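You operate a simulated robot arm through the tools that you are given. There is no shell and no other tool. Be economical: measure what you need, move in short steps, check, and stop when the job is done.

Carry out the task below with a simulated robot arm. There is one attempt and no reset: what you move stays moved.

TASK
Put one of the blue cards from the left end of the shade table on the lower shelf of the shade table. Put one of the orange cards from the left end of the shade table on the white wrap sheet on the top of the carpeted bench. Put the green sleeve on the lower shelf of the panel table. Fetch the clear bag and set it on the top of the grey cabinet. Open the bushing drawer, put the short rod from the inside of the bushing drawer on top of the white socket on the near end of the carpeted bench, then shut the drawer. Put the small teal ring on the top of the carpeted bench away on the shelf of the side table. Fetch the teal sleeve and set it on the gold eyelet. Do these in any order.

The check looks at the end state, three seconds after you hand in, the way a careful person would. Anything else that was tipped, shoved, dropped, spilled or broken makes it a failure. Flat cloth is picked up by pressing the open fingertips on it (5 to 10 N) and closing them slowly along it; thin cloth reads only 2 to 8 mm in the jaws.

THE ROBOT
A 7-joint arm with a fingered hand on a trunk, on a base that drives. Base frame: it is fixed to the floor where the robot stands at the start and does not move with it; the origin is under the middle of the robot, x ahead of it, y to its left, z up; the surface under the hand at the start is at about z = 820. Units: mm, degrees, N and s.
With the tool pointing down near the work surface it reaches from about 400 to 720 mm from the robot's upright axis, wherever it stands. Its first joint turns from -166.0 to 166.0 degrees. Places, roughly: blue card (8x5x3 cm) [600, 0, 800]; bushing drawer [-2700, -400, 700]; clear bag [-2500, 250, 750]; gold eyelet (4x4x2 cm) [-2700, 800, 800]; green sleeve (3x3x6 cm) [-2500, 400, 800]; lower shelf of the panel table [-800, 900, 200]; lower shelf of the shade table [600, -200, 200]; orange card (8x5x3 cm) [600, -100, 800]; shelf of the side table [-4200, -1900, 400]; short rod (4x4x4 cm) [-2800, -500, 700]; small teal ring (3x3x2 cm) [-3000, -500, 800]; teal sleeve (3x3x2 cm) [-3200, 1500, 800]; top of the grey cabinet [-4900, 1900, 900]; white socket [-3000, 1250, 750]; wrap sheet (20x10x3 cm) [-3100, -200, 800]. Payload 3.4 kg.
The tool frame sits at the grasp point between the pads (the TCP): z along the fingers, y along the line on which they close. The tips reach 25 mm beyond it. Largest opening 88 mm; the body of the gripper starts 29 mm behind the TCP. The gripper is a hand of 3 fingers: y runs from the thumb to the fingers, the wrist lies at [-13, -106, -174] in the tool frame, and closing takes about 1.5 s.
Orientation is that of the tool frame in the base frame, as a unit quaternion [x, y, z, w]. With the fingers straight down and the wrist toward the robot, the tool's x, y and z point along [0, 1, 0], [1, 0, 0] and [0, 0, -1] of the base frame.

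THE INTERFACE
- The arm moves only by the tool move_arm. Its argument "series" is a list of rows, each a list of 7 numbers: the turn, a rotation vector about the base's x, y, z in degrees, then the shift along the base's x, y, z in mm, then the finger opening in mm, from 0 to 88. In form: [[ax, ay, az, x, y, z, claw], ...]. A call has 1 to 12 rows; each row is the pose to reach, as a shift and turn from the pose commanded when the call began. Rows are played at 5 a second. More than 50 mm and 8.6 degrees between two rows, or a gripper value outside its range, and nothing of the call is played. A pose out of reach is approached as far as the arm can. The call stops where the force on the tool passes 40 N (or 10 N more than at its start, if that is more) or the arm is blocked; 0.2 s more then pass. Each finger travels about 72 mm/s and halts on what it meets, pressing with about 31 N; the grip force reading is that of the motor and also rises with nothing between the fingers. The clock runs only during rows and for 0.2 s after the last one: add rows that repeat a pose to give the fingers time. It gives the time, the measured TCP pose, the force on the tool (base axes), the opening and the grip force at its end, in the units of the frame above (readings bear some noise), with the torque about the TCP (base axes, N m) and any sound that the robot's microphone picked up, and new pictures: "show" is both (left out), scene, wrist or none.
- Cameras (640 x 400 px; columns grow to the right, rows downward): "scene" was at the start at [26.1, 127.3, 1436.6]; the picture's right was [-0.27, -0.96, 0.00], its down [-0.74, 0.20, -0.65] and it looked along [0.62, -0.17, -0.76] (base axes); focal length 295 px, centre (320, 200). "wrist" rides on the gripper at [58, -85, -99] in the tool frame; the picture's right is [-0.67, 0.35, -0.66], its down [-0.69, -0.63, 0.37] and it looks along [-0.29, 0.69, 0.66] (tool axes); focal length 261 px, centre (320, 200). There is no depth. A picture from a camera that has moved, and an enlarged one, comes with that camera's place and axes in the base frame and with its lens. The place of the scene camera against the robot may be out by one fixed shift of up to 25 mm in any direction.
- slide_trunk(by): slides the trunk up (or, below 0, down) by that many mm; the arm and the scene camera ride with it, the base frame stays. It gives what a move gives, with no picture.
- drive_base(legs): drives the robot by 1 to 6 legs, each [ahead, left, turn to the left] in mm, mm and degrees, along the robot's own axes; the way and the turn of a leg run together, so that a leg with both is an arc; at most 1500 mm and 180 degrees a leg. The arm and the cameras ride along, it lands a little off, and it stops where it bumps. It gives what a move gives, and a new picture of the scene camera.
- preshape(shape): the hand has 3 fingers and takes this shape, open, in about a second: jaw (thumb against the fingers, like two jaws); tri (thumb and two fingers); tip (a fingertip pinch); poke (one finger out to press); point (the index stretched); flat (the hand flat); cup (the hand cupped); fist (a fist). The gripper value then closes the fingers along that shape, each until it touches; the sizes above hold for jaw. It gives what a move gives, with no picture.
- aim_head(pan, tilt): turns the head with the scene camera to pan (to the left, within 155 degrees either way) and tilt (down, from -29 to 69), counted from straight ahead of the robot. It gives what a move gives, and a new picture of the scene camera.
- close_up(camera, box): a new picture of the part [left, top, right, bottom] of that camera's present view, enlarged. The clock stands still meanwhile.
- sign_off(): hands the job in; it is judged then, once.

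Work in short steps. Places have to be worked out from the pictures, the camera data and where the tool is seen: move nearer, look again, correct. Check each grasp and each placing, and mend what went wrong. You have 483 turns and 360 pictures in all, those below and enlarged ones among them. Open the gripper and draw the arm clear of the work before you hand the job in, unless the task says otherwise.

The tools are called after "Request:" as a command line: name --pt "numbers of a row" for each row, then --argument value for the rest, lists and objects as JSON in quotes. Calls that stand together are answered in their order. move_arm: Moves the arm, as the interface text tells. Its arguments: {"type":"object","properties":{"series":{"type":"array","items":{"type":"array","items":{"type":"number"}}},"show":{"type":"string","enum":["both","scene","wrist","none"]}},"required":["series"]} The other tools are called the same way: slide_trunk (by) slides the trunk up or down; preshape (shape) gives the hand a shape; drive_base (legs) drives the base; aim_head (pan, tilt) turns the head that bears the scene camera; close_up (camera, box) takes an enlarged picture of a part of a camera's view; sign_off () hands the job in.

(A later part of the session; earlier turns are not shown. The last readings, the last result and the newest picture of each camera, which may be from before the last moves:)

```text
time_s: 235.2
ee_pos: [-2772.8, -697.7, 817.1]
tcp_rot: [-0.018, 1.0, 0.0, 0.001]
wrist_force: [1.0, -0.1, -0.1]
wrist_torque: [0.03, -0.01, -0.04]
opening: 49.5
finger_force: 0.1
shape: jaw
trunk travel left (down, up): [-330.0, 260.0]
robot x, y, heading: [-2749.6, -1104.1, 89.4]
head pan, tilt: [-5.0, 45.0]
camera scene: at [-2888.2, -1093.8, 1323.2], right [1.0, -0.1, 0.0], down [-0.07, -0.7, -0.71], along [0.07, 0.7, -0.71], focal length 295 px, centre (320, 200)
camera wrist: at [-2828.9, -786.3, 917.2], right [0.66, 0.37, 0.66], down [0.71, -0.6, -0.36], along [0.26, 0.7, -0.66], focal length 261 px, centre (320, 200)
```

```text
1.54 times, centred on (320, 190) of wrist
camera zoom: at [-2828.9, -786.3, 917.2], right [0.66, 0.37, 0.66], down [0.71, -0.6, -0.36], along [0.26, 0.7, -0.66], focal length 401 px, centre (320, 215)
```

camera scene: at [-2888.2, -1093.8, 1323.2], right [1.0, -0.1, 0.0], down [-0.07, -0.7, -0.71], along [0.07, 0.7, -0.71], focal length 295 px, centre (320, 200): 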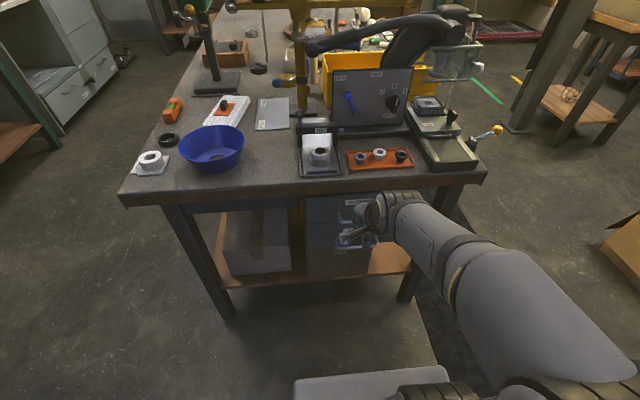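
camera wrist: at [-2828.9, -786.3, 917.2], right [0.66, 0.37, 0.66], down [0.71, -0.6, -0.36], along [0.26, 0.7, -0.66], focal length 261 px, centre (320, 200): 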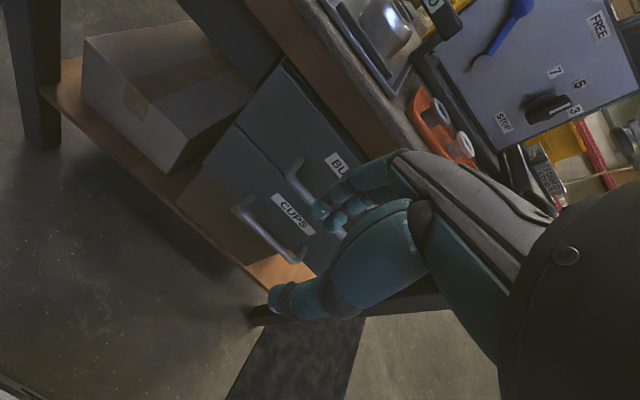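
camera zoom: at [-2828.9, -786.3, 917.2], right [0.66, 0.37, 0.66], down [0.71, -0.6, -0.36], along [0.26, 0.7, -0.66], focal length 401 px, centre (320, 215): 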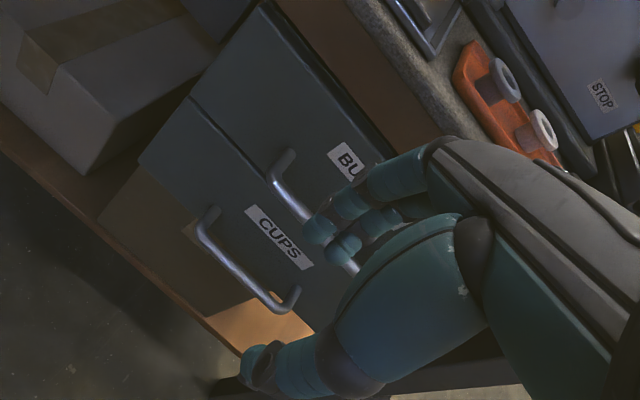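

The upper handle bar is about 100 mm long, centred near x≈-2741. I'm taking a second wrist view from lower and further left to get its depth.

Request:
move_arm --pt "0 0 0 -30 0 -45 50" --pt "0 0 0 -60 0 -90 50" --pt "0 0 0 -60 0 -90 50" --show "none"

Request:
close_up --camera "wrist" --box '[160, 60, 480, 320]'

```text
refused: row 1 steps farther than a row can; nothing moved
```

```text
1.54 times, centred on (320, 190) of wrist
camera zoom: at [-2828.9, -786.3, 917.2], right [0.66, 0.37, 0.66], down [0.71, -0.6, -0.36], along [0.26, 0.7, -0.66], focal length 401 px, centre (320, 215)
```

zoom: 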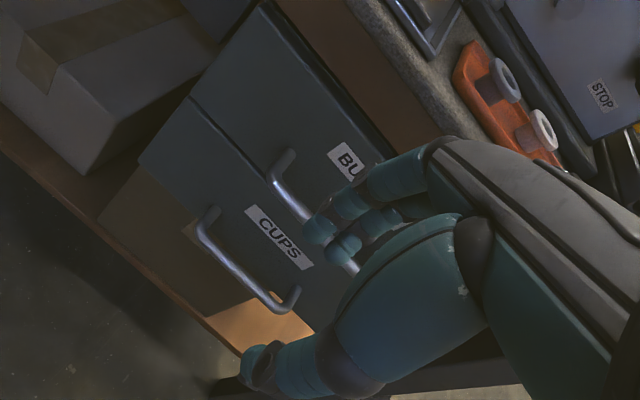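

I'm repeating the move with smaller rows.

Request:
move_arm --pt "0 0 0 -20 0 -30 50" --pt "0 0 0 -40 0 -60 50" --pt "0 0 0 -60 0 -90 50" --pt "0 0 0 -60 0 -90 50" --show "none"

Request:
close_up --camera "wrist" --box '[160, 20, 480, 280]'

```text
time_s: 236.2
ee_pos: [-2832.6, -700.0, 727.4]
tcp_rot: [-0.02, 1.0, -0.001, 0.001]
wrist_force: [0.3, 0.4, 0.2]
wrist_torque: [0.01, 0.01, 0.0]
opening: 49.4
finger_force: 0.1
shape: jaw
trunk travel left (down, up): [-330.0, 260.0]
robot x, y, heading: [-2746.0, -1104.5, 89.5]
head pan, tilt: [-5.0, 45.0]
```

```text
1.54 times, centred on (320, 150) of wrist
camera zoom: at [-2888.5, -787.5, 827.5], right [0.66, 0.37, 0.65], down [0.71, -0.6, -0.37], along [0.26, 0.7, -0.66], focal length 401 px, centre (320, 277)
```

zoom: 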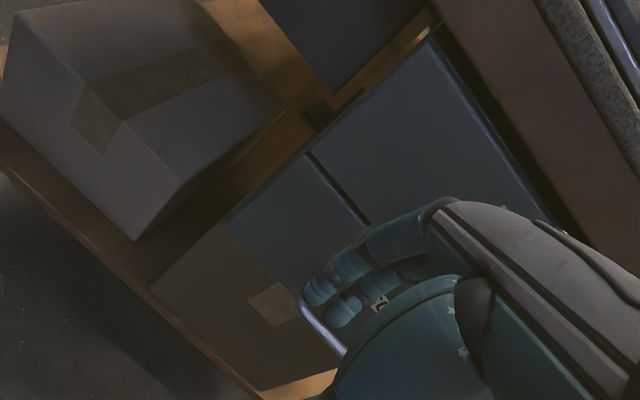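

The bar is at y≈-574, z≈705, x from -2793 to -2690. The drawer face is at y≈-538. I'll tilt the hand 35° forward to hook and pinch the bar without touching the bench edge.

Request:
move_arm --pt "5 0 0 12 5 10 40" --pt "10 0 0 24 10 20 36" --pt "15 0 0 36 15 30 32" --pt "20 0 0 48 20 40 30" --pt "25 0 0 60 30 50 30" --pt "30 0 0 75 40 58 30" --pt "35 0 0 90 50 63 30" --pt "35 0 0 90 50 63 30"

Request:
close_up --camera "wrist" --box '[160, 60, 480, 320]'

```text
time_s: 238.0
ee_pos: [-2739.1, -627.2, 792.1]
tcp_rot: [-0.018, 0.954, 0.3, 0.006]
wrist_force: [0.1, -0.3, 1.2]
wrist_torque: [0.01, -0.01, 0.06]
opening: 30.5
finger_force: 0.0
shape: jaw
out of reach, approached as far as the arm can: row 3, 4, 5, 6, 7, 8
trunk travel left (down, up): [-330.0, 260.0]
robot x, y, heading: [-2749.4, -1103.4, 89.5]
head pan, tilt: [-5.0, 45.0]
camera scene: at [-2888.2, -1093.8, 1323.2], right [1.0, -0.1, 0.0], down [-0.07, -0.7, -0.71], along [0.07, 0.7, -0.71], focal length 295 px, centre (320, 200)
camera wrist: at [-2794.9, -757.4, 823.3], right [0.65, -0.07, 0.75], down [0.71, -0.28, -0.64], along [0.26, 0.96, -0.14], focal length 261 px, centre (320, 200)
```

scene: 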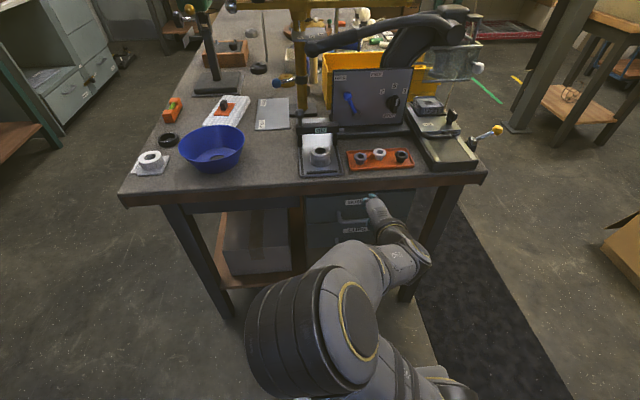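
wrist: 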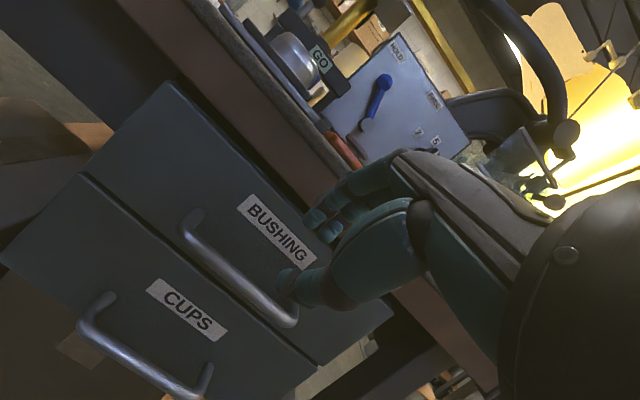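

```text
1.54 times, centred on (320, 190) of wrist
camera zoom: at [-2794.9, -757.4, 823.3], right [0.65, -0.07, 0.75], down [0.71, -0.28, -0.64], along [0.26, 0.96, -0.14], focal length 401 px, centre (320, 215)
```

zoom: 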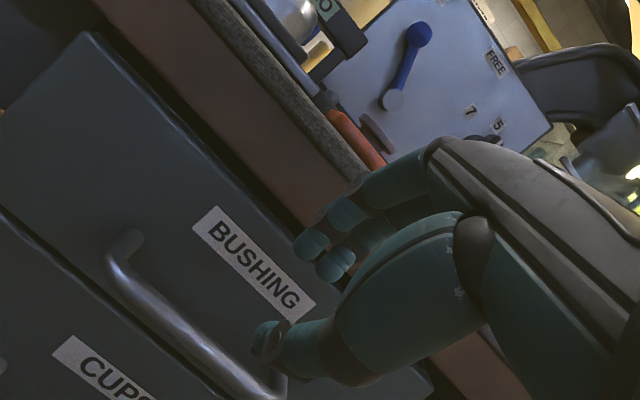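

The hand is oriented well and the bar is straight ahead along the fingers. I'm advancing in steps, starting with half.

Request:
move_arm --pt "0 0 0 -2 10 -16 30" --pt "0 0 0 -2 20 -33 30" --pt "0 0 0 -2 20 -33 30" --show "wrist"

```text
time_s: 238.8
ee_pos: [-2739.7, -609.2, 759.1]
tcp_rot: [-0.017, 0.954, 0.3, 0.007]
wrist_force: [-0.5, 1.4, -0.5]
wrist_torque: [-0.03, 0.03, -0.02]
opening: 30.6
finger_force: 0.1
shape: jaw
trunk travel left (down, up): [-330.0, 260.0]
robot x, y, heading: [-2748.0, -1104.0, 89.3]
head pan, tilt: [-5.0, 45.0]
camera wrist: at [-2795.8, -738.5, 790.9], right [0.66, -0.07, 0.75], down [0.71, -0.29, -0.64], along [0.26, 0.96, -0.14], focal length 261 px, centre (320, 200)
```

wrist: 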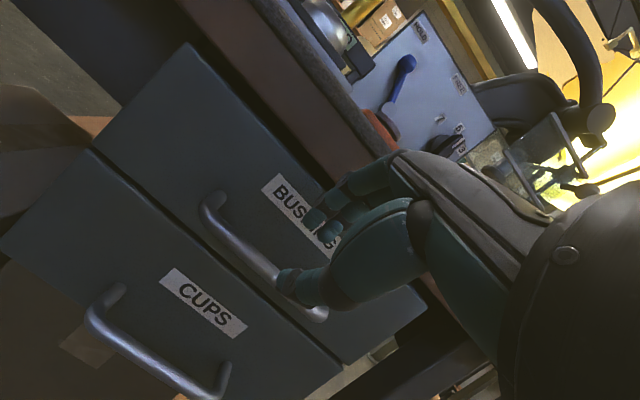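

The bar is at z≈708. I'm advancing the remaining distance so the bar sits between the thumb and fingers.

Request:
move_arm --pt "0 0 0 -1 8 -12 30" --pt "0 0 0 -2 16 -24 30" --pt "0 0 0 -2 24 -35 30" --pt "0 0 0 -2 29 -43 30" --pt "0 0 0 -2 29 -43 30" --show "wrist"

Request:
close_up --camera "wrist" --box '[200, 150, 400, 350]'

```text
time_s: 240.0
ee_pos: [-2743.6, -579.5, 717.5]
tcp_rot: [-0.017, 0.954, 0.299, 0.007]
wrist_force: [-0.7, -0.4, -0.5]
wrist_torque: [0.01, -0.04, 0.01]
opening: 30.4
finger_force: 0.1
shape: jaw
trunk travel left (down, up): [-330.0, 260.0]
robot x, y, heading: [-2749.8, -1109.0, 89.6]
head pan, tilt: [-5.0, 45.0]
camera wrist: at [-2798.6, -708.5, 748.5], right [0.66, -0.07, 0.75], down [0.71, -0.29, -0.64], along [0.26, 0.96, -0.14], focal length 261 px, centre (320, 200)
```

wrist: 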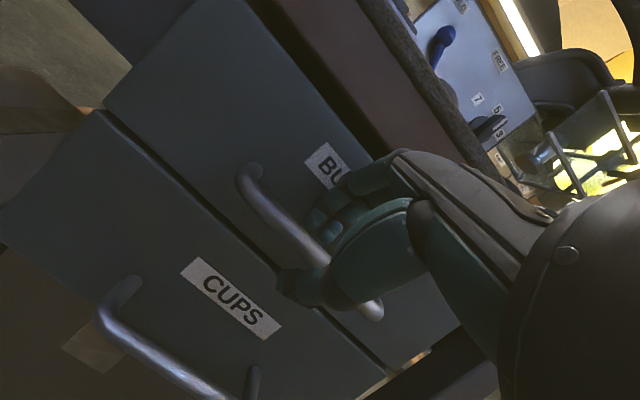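

```text
2.00 times, centred on (300, 250) of wrist
camera zoom: at [-2798.6, -708.5, 748.5], right [0.66, -0.07, 0.75], down [0.71, -0.29, -0.64], along [0.26, 0.96, -0.14], focal length 521 px, centre (360, 100)
```

zoom: 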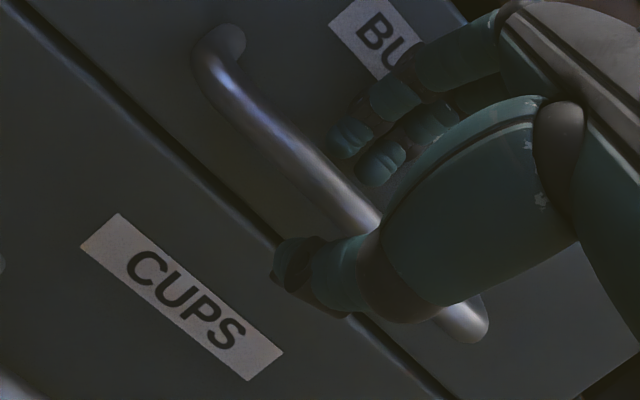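

The bar lies between the thumb and fingers. I'm closing on it.

Request:
move_arm --pt "0 0 0 0 0 0 20" --pt "0 0 0 0 0 0 10" --pt "0 0 0 0 0 0 2" --pt "0 0 0 0 0 0 0" --pt "0 0 0 0 0 0 0" --show "none"

Request:
close_up --camera "wrist" --box '[200, 150, 400, 350]'

```text
time_s: 241.2
ee_pos: [-2742.2, -578.2, 715.1]
tcp_rot: [-0.018, 0.954, 0.298, 0.007]
wrist_force: [0.6, 1.4, -11.8]
wrist_torque: [-0.06, -0.03, -0.05]
opening: 4.2
finger_force: 30.7
shape: jaw
trunk travel left (down, up): [-330.0, 260.0]
robot x, y, heading: [-2750.9, -1108.4, 89.3]
head pan, tilt: [-5.0, 45.0]
```

```text
2.00 times, centred on (300, 250) of wrist
camera zoom: at [-2798.6, -708.1, 747.7], right [0.65, -0.07, 0.75], down [0.71, -0.29, -0.64], along [0.26, 0.96, -0.14], focal length 521 px, centre (360, 100)
```

zoom: 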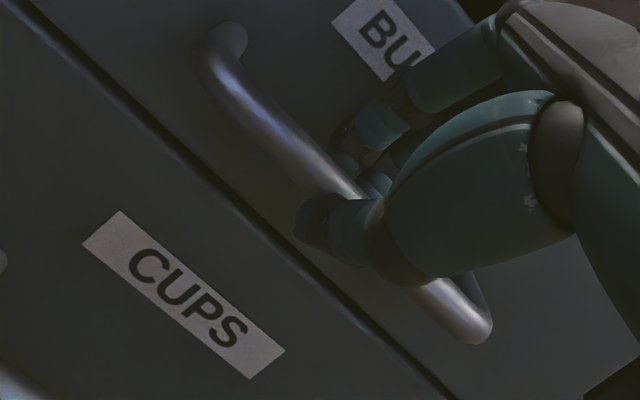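

The handle is gripped. I'm pulling the drawer out with the arm (90 mm) while watching the force.

Request:
move_arm --pt "0 0 0 0 -10 2 0" --pt "0 0 0 0 -25 2 0" --pt "0 0 0 0 -40 2 0" --pt "0 0 0 0 -55 2 0" --pt "0 0 0 0 -70 2 0" --pt "0 0 0 0 -85 2 0" --pt "0 0 0 0 -100 2 0"

```text
time_s: 242.8
ee_pos: [-2738.6, -636.8, 710.0]
tcp_rot: [-0.019, 0.954, 0.3, 0.006]
wrist_force: [-11.4, 0.4, -3.5]
wrist_torque: [-0.01, 0.12, 0.17]
opening: 5.2
finger_force: 31.1
shape: jaw
out of reach, approached as far as the arm can: row 5, 6, 7
trunk travel left (down, up): [-330.0, 260.0]
robot x, y, heading: [-2749.3, -1105.6, 89.5]
head pan, tilt: [-5.0, 45.0]
camera scene: at [-2889.6, -1093.5, 1323.2], right [1.0, -0.1, 0.0], down [-0.07, -0.7, -0.71], along [0.07, 0.7, -0.71], focal length 295 px, centre (320, 200)
camera wrist: at [-2794.0, -766.0, 741.1], right [0.66, -0.07, 0.75], down [0.71, -0.28, -0.65], along [0.26, 0.96, -0.14], focal length 261 px, centre (320, 200)
```

scene: 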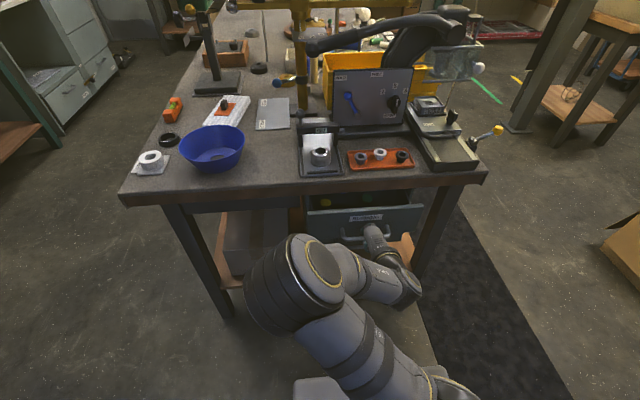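
wrist: 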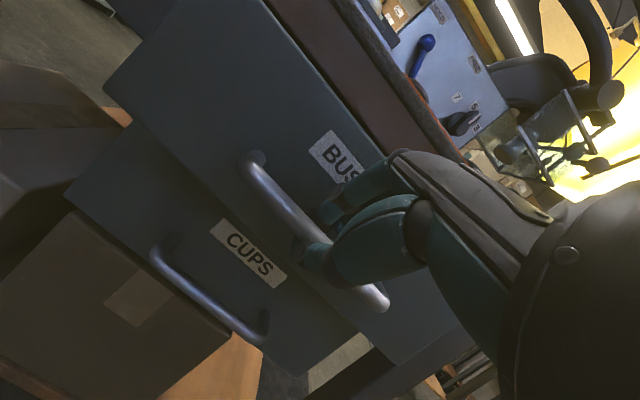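

The drawer is open about 58 mm and the arm is at its limit. I'm driving back 140 mm to pull further.

Request:
drive_base --legs '[[-140, 0, 0]]'

```text
time_s: 244.2
ee_pos: [-2738.6, -776.2, 709.9]
tcp_rot: [-0.017, 0.954, 0.3, 0.008]
wrist_force: [-7.3, 0.8, -11.0]
wrist_torque: [-0.11, 0.04, 0.09]
opening: 4.7
finger_force: 30.7
shape: jaw
trunk travel left (down, up): [-330.0, 260.0]
robot x, y, heading: [-2751.9, -1242.5, 89.4]
head pan, tilt: [-5.0, 45.0]
camera scene: at [-2890.2, -1232.5, 1323.0], right [1.0, -0.1, 0.0], down [-0.07, -0.7, -0.71], along [0.07, 0.7, -0.71], focal length 295 px, centre (320, 200)
```

scene: 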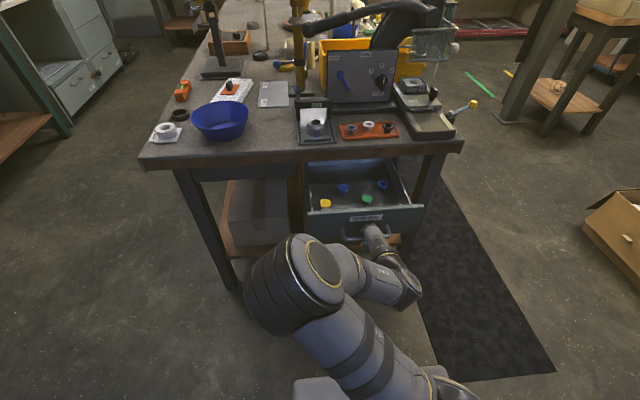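

The drawer is open about 200 mm. I'm zooming on its contents.

Request:
close_up --camera "scene" --box '[290, 140, 440, 240]'

```text
4.00 times, centred on (365, 190) of scene
camera zoom: at [-2890.2, -1232.5, 1323.0], right [1.0, -0.1, 0.0], down [-0.07, -0.7, -0.71], along [0.07, 0.7, -0.71], focal length 1179 px, centre (140, 240)
```

zoom: 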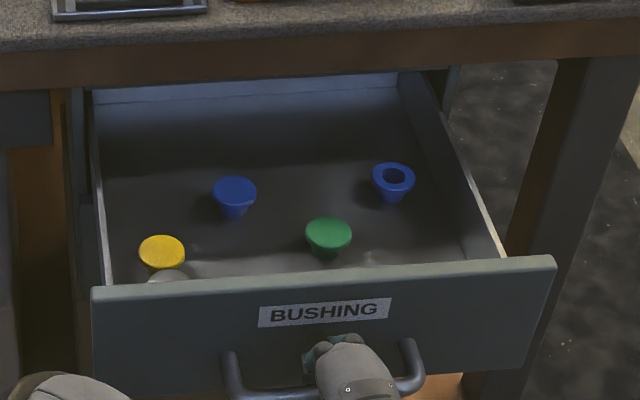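

I need a view from above. I'm opening the fingers and stepping the hand off the handle by alternating up and back.

Request:
move_arm --pt "0 0 0 0 0 0 20" --pt "0 0 0 0 0 0 44" --pt "0 0 0 0 0 0 44" --pt "0 0 0 0 0 8 44" --pt "0 0 0 0 0 16 44" --show "wrist"

Request:
drive_base --legs '[[-25, 0, 0]]'

Request:
move_arm --pt "0 0 0 0 0 10 44" --pt "0 0 0 0 0 25 44" --pt "0 0 0 0 0 45 44" --pt "0 0 0 0 0 80 44" --pt "0 0 0 0 0 110 44" --show "both"

```text
time_s: 245.4
ee_pos: [-2737.6, -772.6, 725.6]
tcp_rot: [-0.017, 0.954, 0.301, 0.007]
wrist_force: [-0.6, -0.5, 0.0]
wrist_torque: [-0.05, 0.0, -0.03]
opening: 43.1
finger_force: 0.2
shape: jaw
out of reach, approached as far as the arm can: row 5
trunk travel left (down, up): [-330.0, 260.0]
robot x, y, heading: [-2751.7, -1244.1, 89.4]
head pan, tilt: [-5.0, 45.0]
camera wrist: at [-2793.6, -902.3, 756.1], right [0.66, -0.07, 0.75], down [0.71, -0.29, -0.64], along [0.26, 0.96, -0.14], focal length 261 px, centre (320, 200)
```

wrist: 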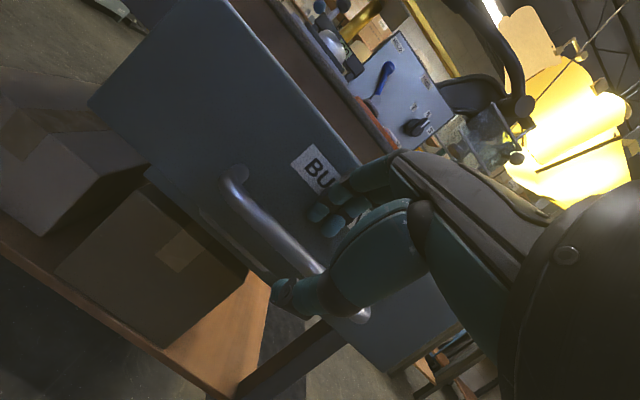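

```text
time_s: 246.2
ee_pos: [-2738.5, -798.6, 724.9]
tcp_rot: [-0.017, 0.954, 0.3, 0.006]
wrist_force: [0.2, -0.1, 0.1]
wrist_torque: [-0.03, -0.01, 0.0]
opening: 43.4
finger_force: 0.1
shape: jaw
trunk travel left (down, up): [-330.0, 260.0]
robot x, y, heading: [-2751.9, -1269.0, 89.6]
head pan, tilt: [-5.0, 45.0]
camera scene: at [-2889.7, -1258.3, 1323.2], right [1.0, -0.1, 0.0], down [-0.07, -0.7, -0.71], along [0.07, 0.7, -0.71], focal length 295 px, centre (320, 200)
```

scene: 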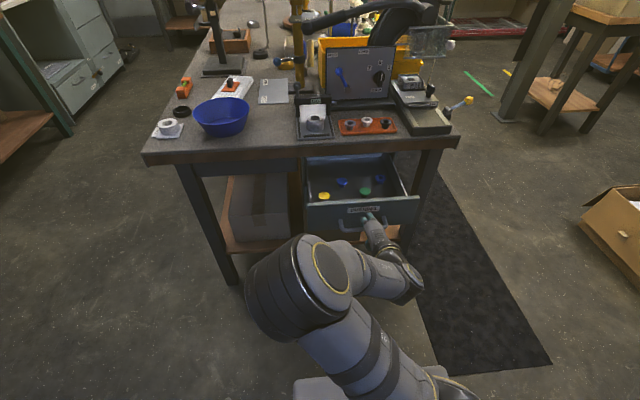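

```text
time_s: 247.4
ee_pos: [-2737.9, -798.2, 833.6]
tcp_rot: [-0.017, 0.954, 0.299, 0.006]
wrist_force: [1.0, 0.7, 1.4]
wrist_torque: [0.02, 0.02, -0.01]
opening: 43.7
finger_force: 0.1
shape: jaw
out of reach, approached as far as the arm can: row 2, 3, 4
trunk travel left (down, up): [-330.0, 260.0]
robot x, y, heading: [-2752.8, -1271.7, 89.6]
head pan, tilt: [-5.0, 45.0]
camera scene: at [-2889.9, -1258.3, 1323.1], right [1.0, -0.1, 0.0], down [-0.07, -0.7, -0.71], along [0.07, 0.7, -0.71], focal length 295 px, centre (320, 200)
camera wrist: at [-2793.5, -928.1, 865.9], right [0.65, -0.07, 0.75], down [0.71, -0.29, -0.64], along [0.26, 0.96, -0.14], focal length 261 px, centre (320, 200)
```

scene: 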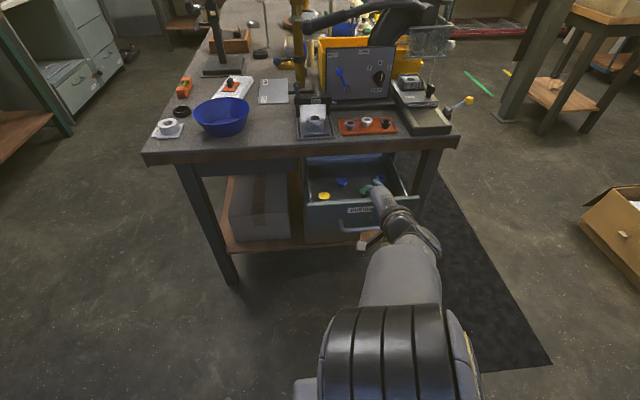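
wrist: 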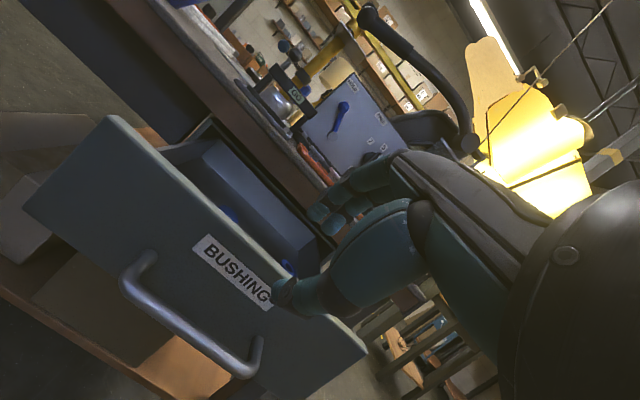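

The hand is clear of the handle. I'm levelling it, raising, and looking into the drawer from above.

Request:
move_arm --pt "-6 0 0 0 5 20 60" --pt "-12 0 0 0 10 40 60" --pt "-18 0 0 0 15 60 60" --pt "-24 0 0 0 20 80 60" --pt "-30 0 0 0 25 100 60" --pt "-35 0 0 0 30 120 60" --pt "-35 0 0 0 30 120 60" --show "wrist"

Request:
slide_trunk --by 200

Request:
close_up --camera "scene" --box '[280, 180, 440, 280]'

```text
time_s: 249.0
ee_pos: [-2736.1, -765.5, 955.7]
tcp_rot: [-0.019, 1.0, -0.001, 0.001]
wrist_force: [0.5, 0.4, 1.2]
wrist_torque: [0.01, -0.03, -0.03]
opening: 59.7
finger_force: 0.1
shape: jaw
out of reach, approached as far as the arm can: row 2
trunk travel left (down, up): [-330.0, 260.0]
robot x, y, heading: [-2748.0, -1269.1, 89.5]
head pan, tilt: [-5.0, 45.0]
camera wrist: at [-2792.2, -854.8, 1054.5], right [0.66, 0.37, 0.66], down [0.71, -0.6, -0.36], along [0.26, 0.7, -0.66], focal length 261 px, centre (320, 200)
```

wrist: 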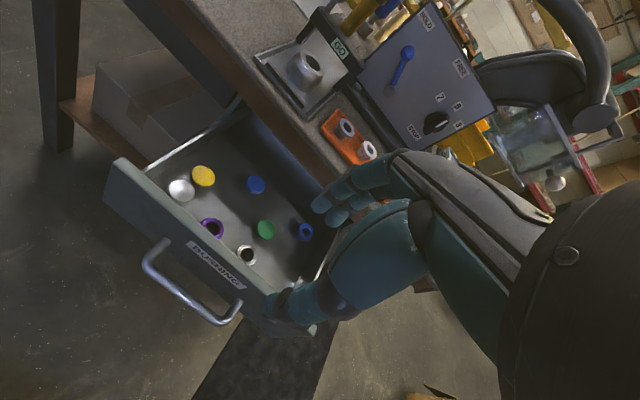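

```text
time_s: 251.1
ee_pos: [-2736.0, -766.9, 1154.8]
tcp_rot: [-0.018, 1.0, -0.001, 0.001]
wrist_force: [0.9, 0.1, 0.5]
wrist_torque: [-0.02, 0.0, -0.02]
opening: 60.0
finger_force: 0.1
shape: jaw
trunk travel left (down, up): [-530.0, 60.0]
robot x, y, heading: [-2750.2, -1270.2, 89.3]
head pan, tilt: [-5.0, 45.0]
```

```text
4.00 times, centred on (360, 230) of scene
camera zoom: at [-2889.7, -1258.4, 1523.1], right [1.0, -0.1, 0.0], down [-0.07, -0.7, -0.71], along [0.07, 0.7, -0.71], focal length 1179 px, centre (160, 80)
```

zoom: 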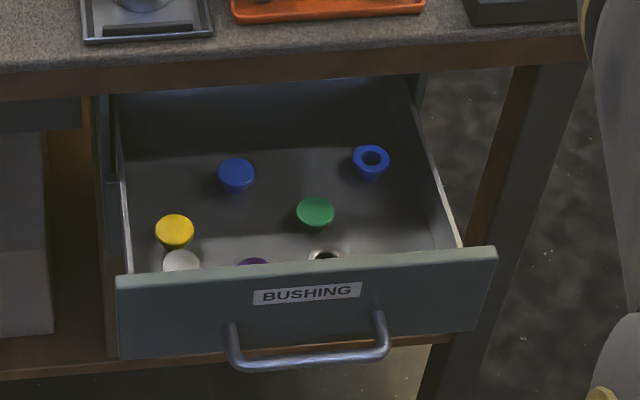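

Seven plugs are in the drawer, some solid and some holed. I need to tell which is the "short rod", so I'm moving the wrist camera closer over the drawer.

Request:
slide_trunk --by -200

Request:
move_arm --pt "0 0 0 10 -10 -40 60" --pt "0 0 0 20 -20 -70 60" --pt "0 0 0 20 -30 -70 60" --show "none"

Request:
close_up --camera "wrist" --box '[130, 90, 340, 290]'

Request:
aim_head --pan -15 --tilt 60

```text
time_s: 253.3
ee_pos: [-2737.1, -766.9, 954.6]
tcp_rot: [-0.018, 1.0, -0.002, 0.001]
wrist_force: [0.5, -0.1, 0.2]
wrist_torque: [0.01, 0.0, 0.03]
opening: 59.8
finger_force: 0.0
shape: jaw
trunk travel left (down, up): [-330.0, 260.0]
robot x, y, heading: [-2751.4, -1268.8, 89.2]
head pan, tilt: [-5.0, 45.0]
```

```text
time_s: 254.1
ee_pos: [-2715.1, -797.0, 884.2]
tcp_rot: [-0.019, 1.0, -0.001, 0.002]
wrist_force: [0.3, 0.4, 1.2]
wrist_torque: [0.01, -0.03, -0.01]
opening: 59.6
finger_force: 0.1
shape: jaw
trunk travel left (down, up): [-330.0, 260.0]
robot x, y, heading: [-2752.3, -1274.7, 89.3]
head pan, tilt: [-5.0, 45.0]
```

```text
2.00 times, centred on (235, 190) of wrist
camera zoom: at [-2771.5, -884.8, 983.5], right [0.65, 0.37, 0.66], down [0.71, -0.6, -0.36], along [0.26, 0.7, -0.66], focal length 521 px, centre (490, 220)
```

zoom: 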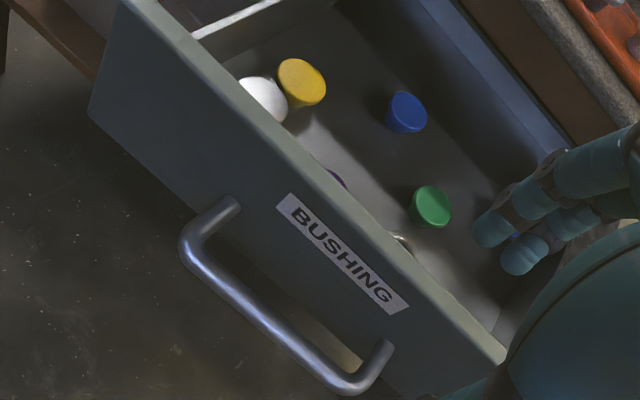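

```text
time_s: 254.9
ee_pos: [-2716.0, -796.8, 883.5]
tcp_rot: [-0.018, 1.0, -0.001, 0.001]
wrist_force: [0.1, -0.6, 0.8]
wrist_torque: [-0.02, -0.02, 0.01]
opening: 59.8
finger_force: 0.1
shape: jaw
trunk travel left (down, up): [-330.0, 260.0]
robot x, y, heading: [-2748.3, -1270.6, 89.4]
head pan, tilt: [-15.0, 60.0]
camera scene: at [-2879.7, -1275.1, 1303.8], right [0.96, -0.27, 0.0], down [-0.23, -0.83, -0.5], along [0.13, 0.48, -0.87], focal length 295 px, centre (320, 200)
```

scene: 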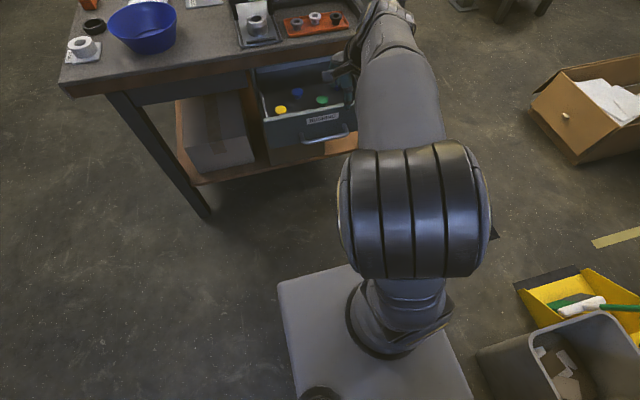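

The trash bin is right beside my base, so I'll move forward 80 mm. Then I'll bring the wrist camera above the drawer.

Request:
move_arm --pt "0 0 0 0 30 35 60" --pt "0 0 0 0 60 70 60" --pt "0 0 0 5 95 95 60" --pt "0 0 0 10 130 100 60" --show "none"

Request:
drive_base --legs '[[80, 0, 0]]'

Request:
move_arm --pt "0 0 0 0 0 0 60" --show "wrist"

Request:
close_up --camera "wrist" --box '[100, 100, 320, 340]'

```text
time_s: 255.9
ee_pos: [-2708.1, -663.5, 983.5]
tcp_rot: [-0.019, 1.0, -0.001, 0.0]
wrist_force: [-0.2, 0.2, 0.8]
wrist_torque: [0.0, -0.02, -0.02]
opening: 59.5
finger_force: 0.1
shape: jaw
trunk travel left (down, up): [-330.0, 260.0]
robot x, y, heading: [-2752.5, -1273.1, 89.5]
head pan, tilt: [-15.0, 60.0]
```

```text
time_s: 256.9
ee_pos: [-2707.1, -583.7, 984.3]
tcp_rot: [-0.018, 1.0, -0.001, 0.0]
wrist_force: [0.4, 0.3, 0.7]
wrist_torque: [-0.02, 0.01, 0.0]
opening: 59.9
finger_force: 0.0
shape: jaw
trunk travel left (down, up): [-330.0, 260.0]
robot x, y, heading: [-2753.3, -1190.8, 89.5]
head pan, tilt: [-15.0, 60.0]
camera scene: at [-2878.9, -1194.6, 1303.7], right [0.96, -0.27, 0.0], down [-0.23, -0.83, -0.5], along [0.13, 0.48, -0.87], focal length 295 px, centre (320, 200)
```

scene: 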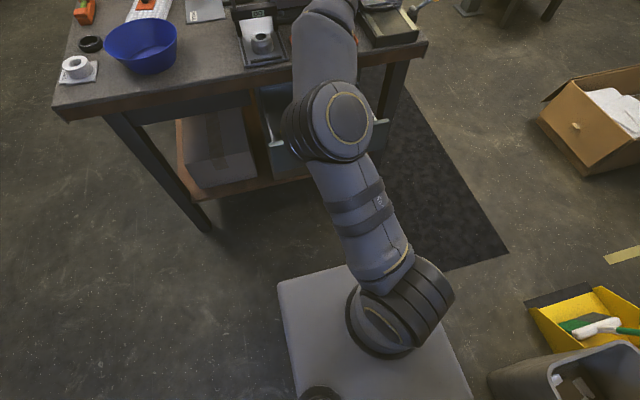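

```text
time_s: 257.3
ee_pos: [-2706.4, -583.2, 983.2]
tcp_rot: [-0.018, 1.0, 0.0, 0.001]
wrist_force: [-0.1, 0.7, -1.2]
wrist_torque: [-0.04, -0.01, 0.0]
opening: 59.8
finger_force: 0.1
shape: jaw
trunk travel left (down, up): [-330.0, 260.0]
robot x, y, heading: [-2752.7, -1189.3, 89.5]
head pan, tilt: [-15.0, 60.0]
camera wrist: at [-2763.0, -671.8, 1083.2], right [0.66, 0.37, 0.66], down [0.71, -0.6, -0.36], along [0.26, 0.7, -0.66], focal length 261 px, centre (320, 200)
```

wrist: 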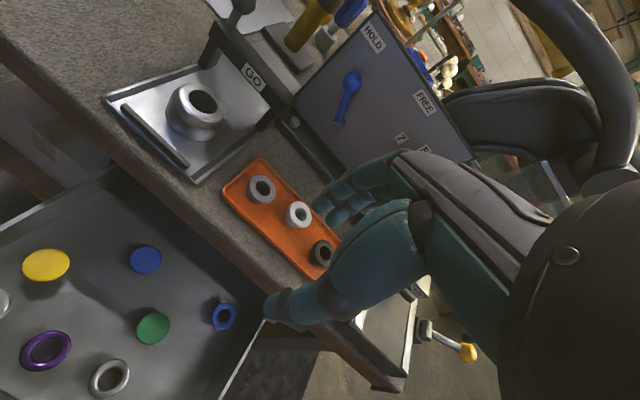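

```text
1.67 times, centred on (210, 220) of wrist
camera zoom: at [-2763.0, -671.8, 1083.2], right [0.66, 0.37, 0.66], down [0.71, -0.6, -0.36], along [0.26, 0.7, -0.66], focal length 434 px, centre (503, 167)
```

zoom: 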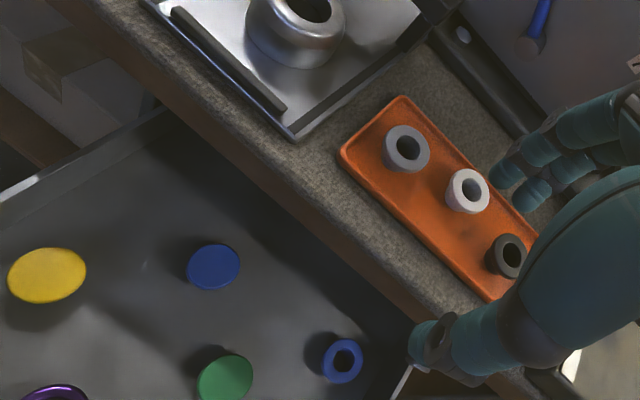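

The coordinates suggest the white (solid) or yellow plug. I'm moving the wrist camera close above the left-front corner of the drawer to compare their shapes.

Request:
move_arm --pt "0 0 0 -24 -26 0 60" --pt "0 0 0 -48 -52 0 60" --pt "0 0 0 -72 -78 -10 60" --pt "0 0 0 -96 -104 -40 60" --pt "0 0 0 -118 -129 -70 60" --pt "0 0 0 -118 -129 -105 60" --pt "0 0 0 -118 -129 -105 60" --show "none"

Request:
close_up --camera "wrist" --box '[130, 120, 330, 320]'

```text
time_s: 258.9
ee_pos: [-2826.2, -710.5, 880.2]
tcp_rot: [-0.018, 1.0, -0.002, 0.0]
wrist_force: [0.1, -0.4, -0.5]
wrist_torque: [0.05, -0.02, 0.01]
opening: 59.9
finger_force: 0.0
shape: jaw
trunk travel left (down, up): [-330.0, 260.0]
robot x, y, heading: [-2754.0, -1192.6, 89.4]
head pan, tilt: [-15.0, 60.0]
```

```text
2.00 times, centred on (230, 220) of wrist
camera zoom: at [-2882.1, -799.0, 978.7], right [0.66, 0.37, 0.66], down [0.71, -0.6, -0.36], along [0.26, 0.7, -0.66], focal length 521 px, centre (500, 160)
```

zoom: 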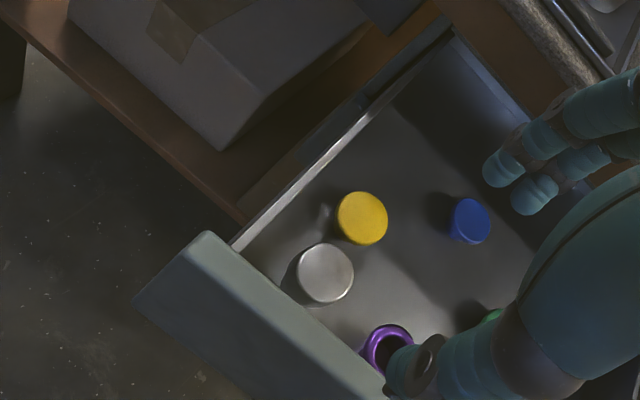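

White's top is near z≈725 and it matches the listed position [-2800, -500]. I'm zooming tighter to confirm it's a plain rod.

Request:
close_up --camera "wrist" --box '[200, 160, 290, 220]'

Request:
aim_head --pan -5 --tilt 50

Request:
close_up --camera "scene" --box '[280, 100, 430, 220]'

```text
6.67 times, centred on (245, 190) of wrist
camera zoom: at [-2882.1, -799.0, 978.7], right [0.66, 0.37, 0.66], down [0.71, -0.6, -0.36], along [0.26, 0.7, -0.66], focal length 1738 px, centre (820, 267)
```

zoom: 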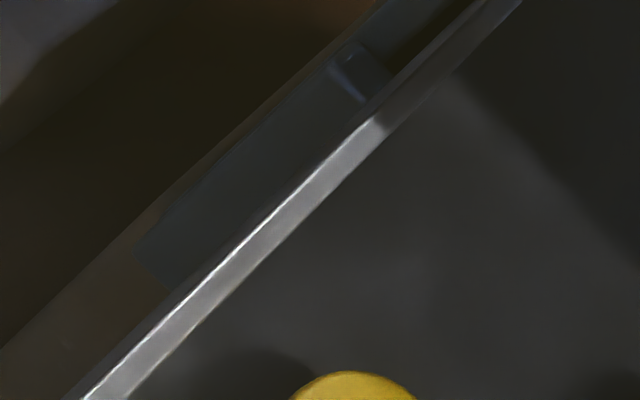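

```text
time_s: 259.7
ee_pos: [-2827.1, -710.5, 879.8]
tcp_rot: [-0.019, 1.0, -0.001, 0.001]
wrist_force: [-1.0, 0.4, -1.0]
wrist_torque: [0.04, 0.01, 0.02]
opening: 59.8
finger_force: 0.1
shape: jaw
trunk travel left (down, up): [-330.0, 260.0]
robot x, y, heading: [-2748.6, -1193.9, 89.1]
head pan, tilt: [-5.0, 50.0]
camera scene: at [-2889.3, -1182.1, 1316.2], right [1.0, -0.1, 0.0], down [-0.08, -0.76, -0.64], along [0.06, 0.64, -0.77], focal length 295 px, centre (320, 200)
```

scene: 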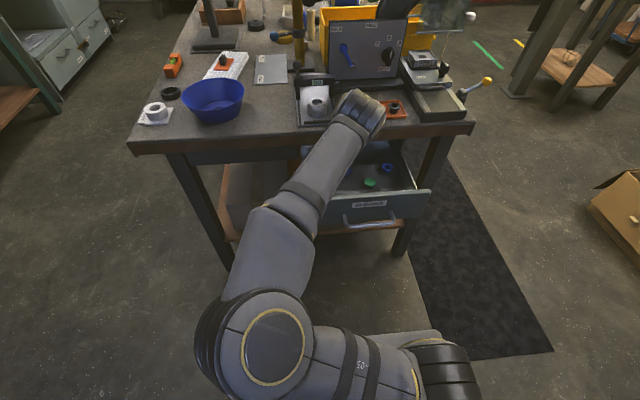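

```text
3.33 times, centred on (355, 160) of scene
camera zoom: at [-2889.3, -1182.1, 1316.2], right [1.0, -0.1, 0.0], down [-0.08, -0.76, -0.64], along [0.06, 0.64, -0.77], focal length 983 px, centre (203, 333)
```

zoom: 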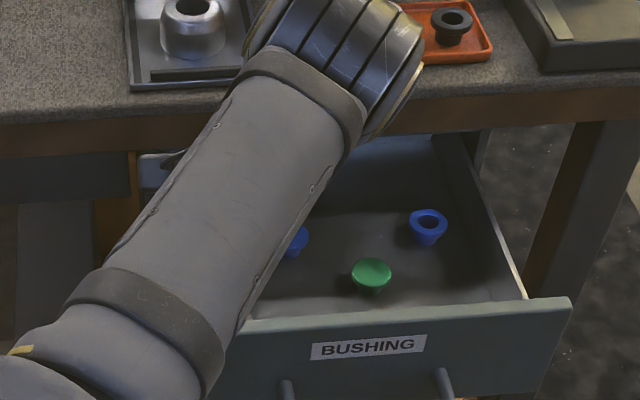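

Request:
close_up --camera "wrist" --box '[195, 210, 285, 310]'

```text
4.00 times, centred on (240, 260) of wrist
camera zoom: at [-2882.1, -798.9, 979.1], right [0.66, 0.37, 0.66], down [0.71, -0.6, -0.36], along [0.26, 0.7, -0.66], focal length 1043 px, centre (640, -40)
```

zoom: 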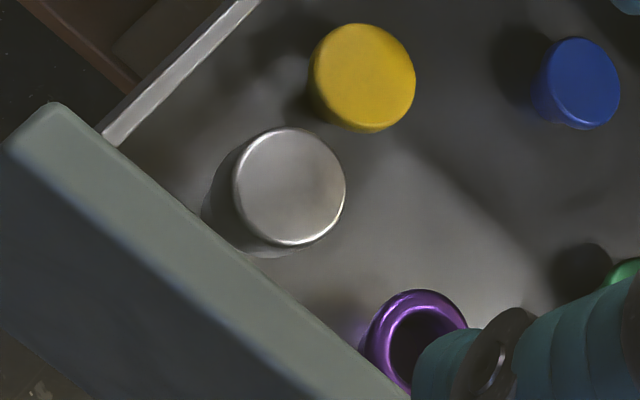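

I still can't tell its side profile. I'm moving the arm aside, raising the trunk, and looking steeply into the drawer from the head.

Request:
move_arm --pt "0 0 0 40 -5 20 60" --pt "0 0 0 80 -10 40 60" --pt "0 0 0 125 -10 45 60" --pt "0 0 0 170 -10 45 60" --pt "0 0 0 210 -10 45 60" --show "none"

Request:
slide_trunk --by 255

Request:
drive_base --legs '[[60, 0, 0]]'

Request:
aim_head --pan -5 --tilt 60

```text
time_s: 260.9
ee_pos: [-2614.3, -723.3, 924.2]
tcp_rot: [-0.019, 1.0, -0.001, 0.001]
wrist_force: [0.3, -0.4, -0.5]
wrist_torque: [0.02, -0.02, -0.01]
opening: 59.8
finger_force: 0.0
shape: jaw
trunk travel left (down, up): [-330.0, 260.0]
robot x, y, heading: [-2750.2, -1186.3, 89.4]
head pan, tilt: [-5.0, 50.0]
```

```text
time_s: 263.5
ee_pos: [-2615.4, -723.3, 1179.0]
tcp_rot: [-0.019, 1.0, -0.002, 0.0]
wrist_force: [-0.8, 0.6, -0.1]
wrist_torque: [0.0, -0.01, 0.01]
opening: 59.9
finger_force: 0.0
shape: jaw
trunk travel left (down, up): [-585.0, 5.0]
robot x, y, heading: [-2751.5, -1189.2, 89.3]
head pan, tilt: [-5.0, 50.0]
```

```text
time_s: 264.4
ee_pos: [-2615.5, -663.3, 1178.5]
tcp_rot: [-0.019, 1.0, -0.001, 0.001]
wrist_force: [0.2, -0.3, 0.4]
wrist_torque: [0.01, -0.03, 0.02]
opening: 59.7
finger_force: 0.1
shape: jaw
trunk travel left (down, up): [-585.0, 5.0]
robot x, y, heading: [-2751.8, -1132.7, 89.5]
head pan, tilt: [-5.0, 50.0]
camera scene: at [-2888.7, -1122.3, 1571.2], right [1.0, -0.1, 0.0], down [-0.07, -0.76, -0.64], along [0.06, 0.64, -0.77], focal length 295 px, centre (320, 200)
```

scene: 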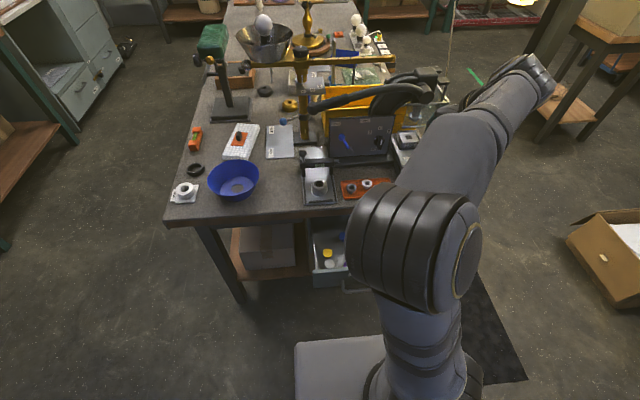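

```text
time_s: 265.2
ee_pos: [-2615.4, -665.3, 1178.4]
tcp_rot: [-0.019, 1.0, -0.001, 0.001]
wrist_force: [-0.1, 0.3, 0.4]
wrist_torque: [-0.01, 0.02, -0.03]
opening: 59.6
finger_force: 0.0
shape: jaw
trunk travel left (down, up): [-585.0, 5.0]
robot x, y, heading: [-2748.8, -1129.3, 89.7]
head pan, tilt: [-5.0, 60.0]
camera scene: at [-2889.7, -1133.8, 1558.7], right [1.0, -0.1, 0.0], down [-0.08, -0.86, -0.5], along [0.05, 0.5, -0.87], focal length 295 px, centre (320, 200)
```

scene: 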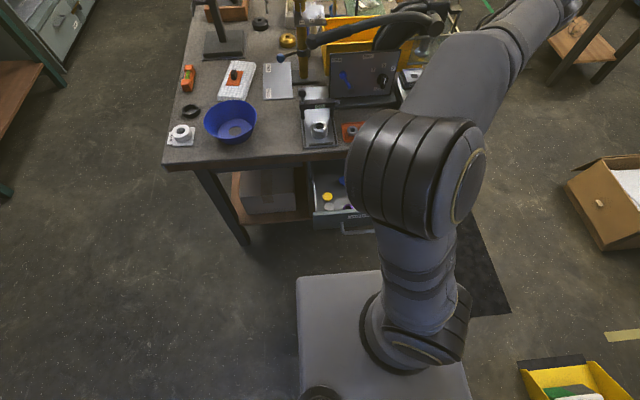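

Request:
close_up --camera "scene" --box '[305, 165, 365, 225]'

```text
6.67 times, centred on (335, 195) of scene
camera zoom: at [-2889.7, -1133.8, 1558.7], right [1.0, -0.1, 0.0], down [-0.08, -0.86, -0.5], along [0.05, 0.5, -0.87], focal length 1966 px, centre (220, 233)
```

zoom: 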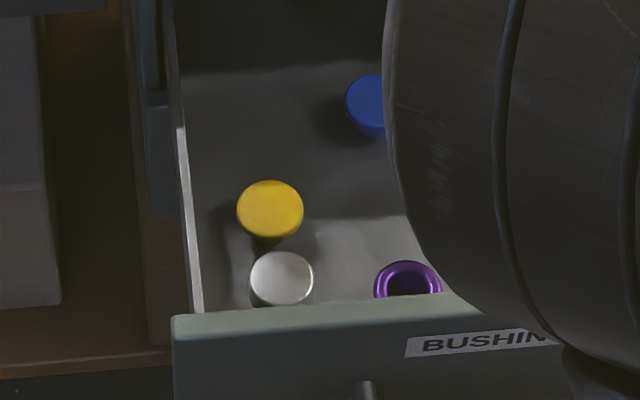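

The white one is a plain straight cylinder while the others are flanged, and its place matches, so that is the short rod: about [-2831, -681], top z≈725. I'm backing up, lowering, and turning the hand +90° so the wrist hangs over the drawer interior.

Request:
drive_base --legs '[[-60, 0, 0]]'

Request:
slide_trunk --by -255

Request:
move_arm --pt "0 0 8 -18 3 10 60" --pt "0 0 16 -36 6 20 60" --pt "0 0 24 -54 9 20 60" --pt "0 0 32 -72 12 20 60" --pt "0 0 40 -90 15 20 60" --pt "0 0 48 -108 18 20 60" --pt "0 0 56 -126 21 20 60" --pt "0 0 64 -144 24 20 60" --pt "0 0 72 -162 27 20 60" --pt "0 0 80 -180 30 20 60" --pt "0 0 87 -195 36 20 60" --pt "0 0 87 -195 36 20 60"

```text
time_s: 266.1
ee_pos: [-2615.7, -726.2, 1180.0]
tcp_rot: [-0.02, 1.0, 0.0, 0.001]
wrist_force: [0.7, 0.3, -0.3]
wrist_torque: [0.02, 0.04, -0.01]
opening: 59.6
finger_force: 0.1
shape: jaw
trunk travel left (down, up): [-585.0, 5.0]
robot x, y, heading: [-2747.2, -1189.7, 89.7]
head pan, tilt: [-5.0, 60.0]
camera scene: at [-2890.3, -1196.0, 1558.7], right [1.0, -0.09, 0.0], down [-0.08, -0.86, -0.5], along [0.05, 0.5, -0.87], focal length 295 px, centre (320, 200)
```

scene: 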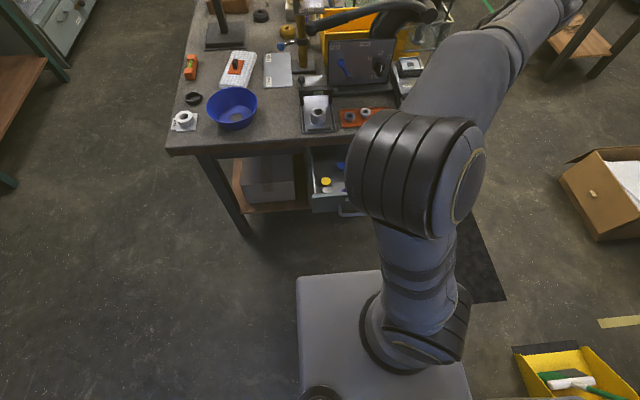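

```text
time_s: 268.8
ee_pos: [-2616.2, -724.7, 924.1]
tcp_rot: [-0.02, 1.0, 0.0, 0.001]
wrist_force: [0.7, -0.7, -0.8]
wrist_torque: [-0.02, 0.0, -0.03]
opening: 59.6
finger_force: 0.0
shape: jaw
trunk travel left (down, up): [-330.0, 260.0]
robot x, y, heading: [-2747.8, -1190.7, 89.6]
head pan, tilt: [-5.0, 60.0]
```

```text
time_s: 271.4
ee_pos: [-2811.7, -689.6, 944.5]
tcp_rot: [-0.704, 0.711, 0.0, 0.002]
wrist_force: [0.5, -0.6, -0.2]
wrist_torque: [0.02, -0.01, 0.05]
opening: 59.5
finger_force: 0.1
shape: jaw
trunk travel left (down, up): [-330.0, 260.0]
robot x, y, heading: [-2747.9, -1189.3, 89.5]
head pan, tilt: [-5.0, 60.0]
camera scene: at [-2890.3, -1194.5, 1303.7], right [1.0, -0.09, 0.0], down [-0.08, -0.86, -0.5], along [0.05, 0.5, -0.87], focal length 295 px, centre (320, 200)
camera wrist: at [-2727.9, -749.7, 1043.4], right [-0.34, 0.67, 0.66], down [0.64, 0.68, -0.36], along [-0.69, 0.29, -0.66], focal length 261 px, centre (320, 200)
```

scene: 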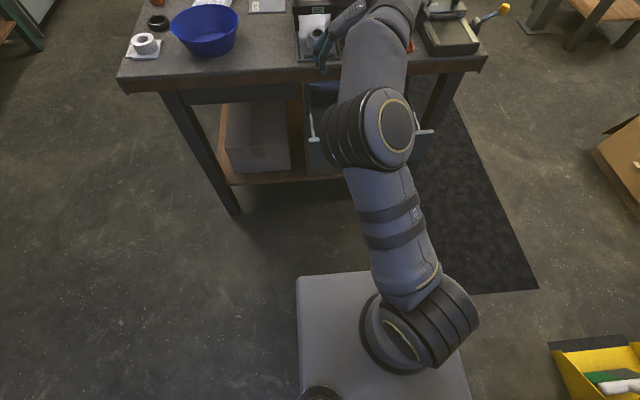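
wrist: 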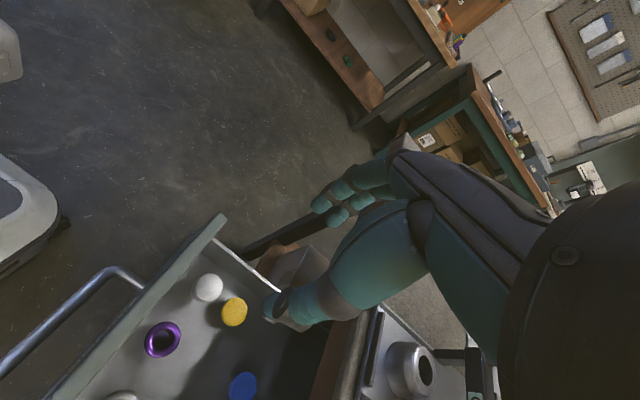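

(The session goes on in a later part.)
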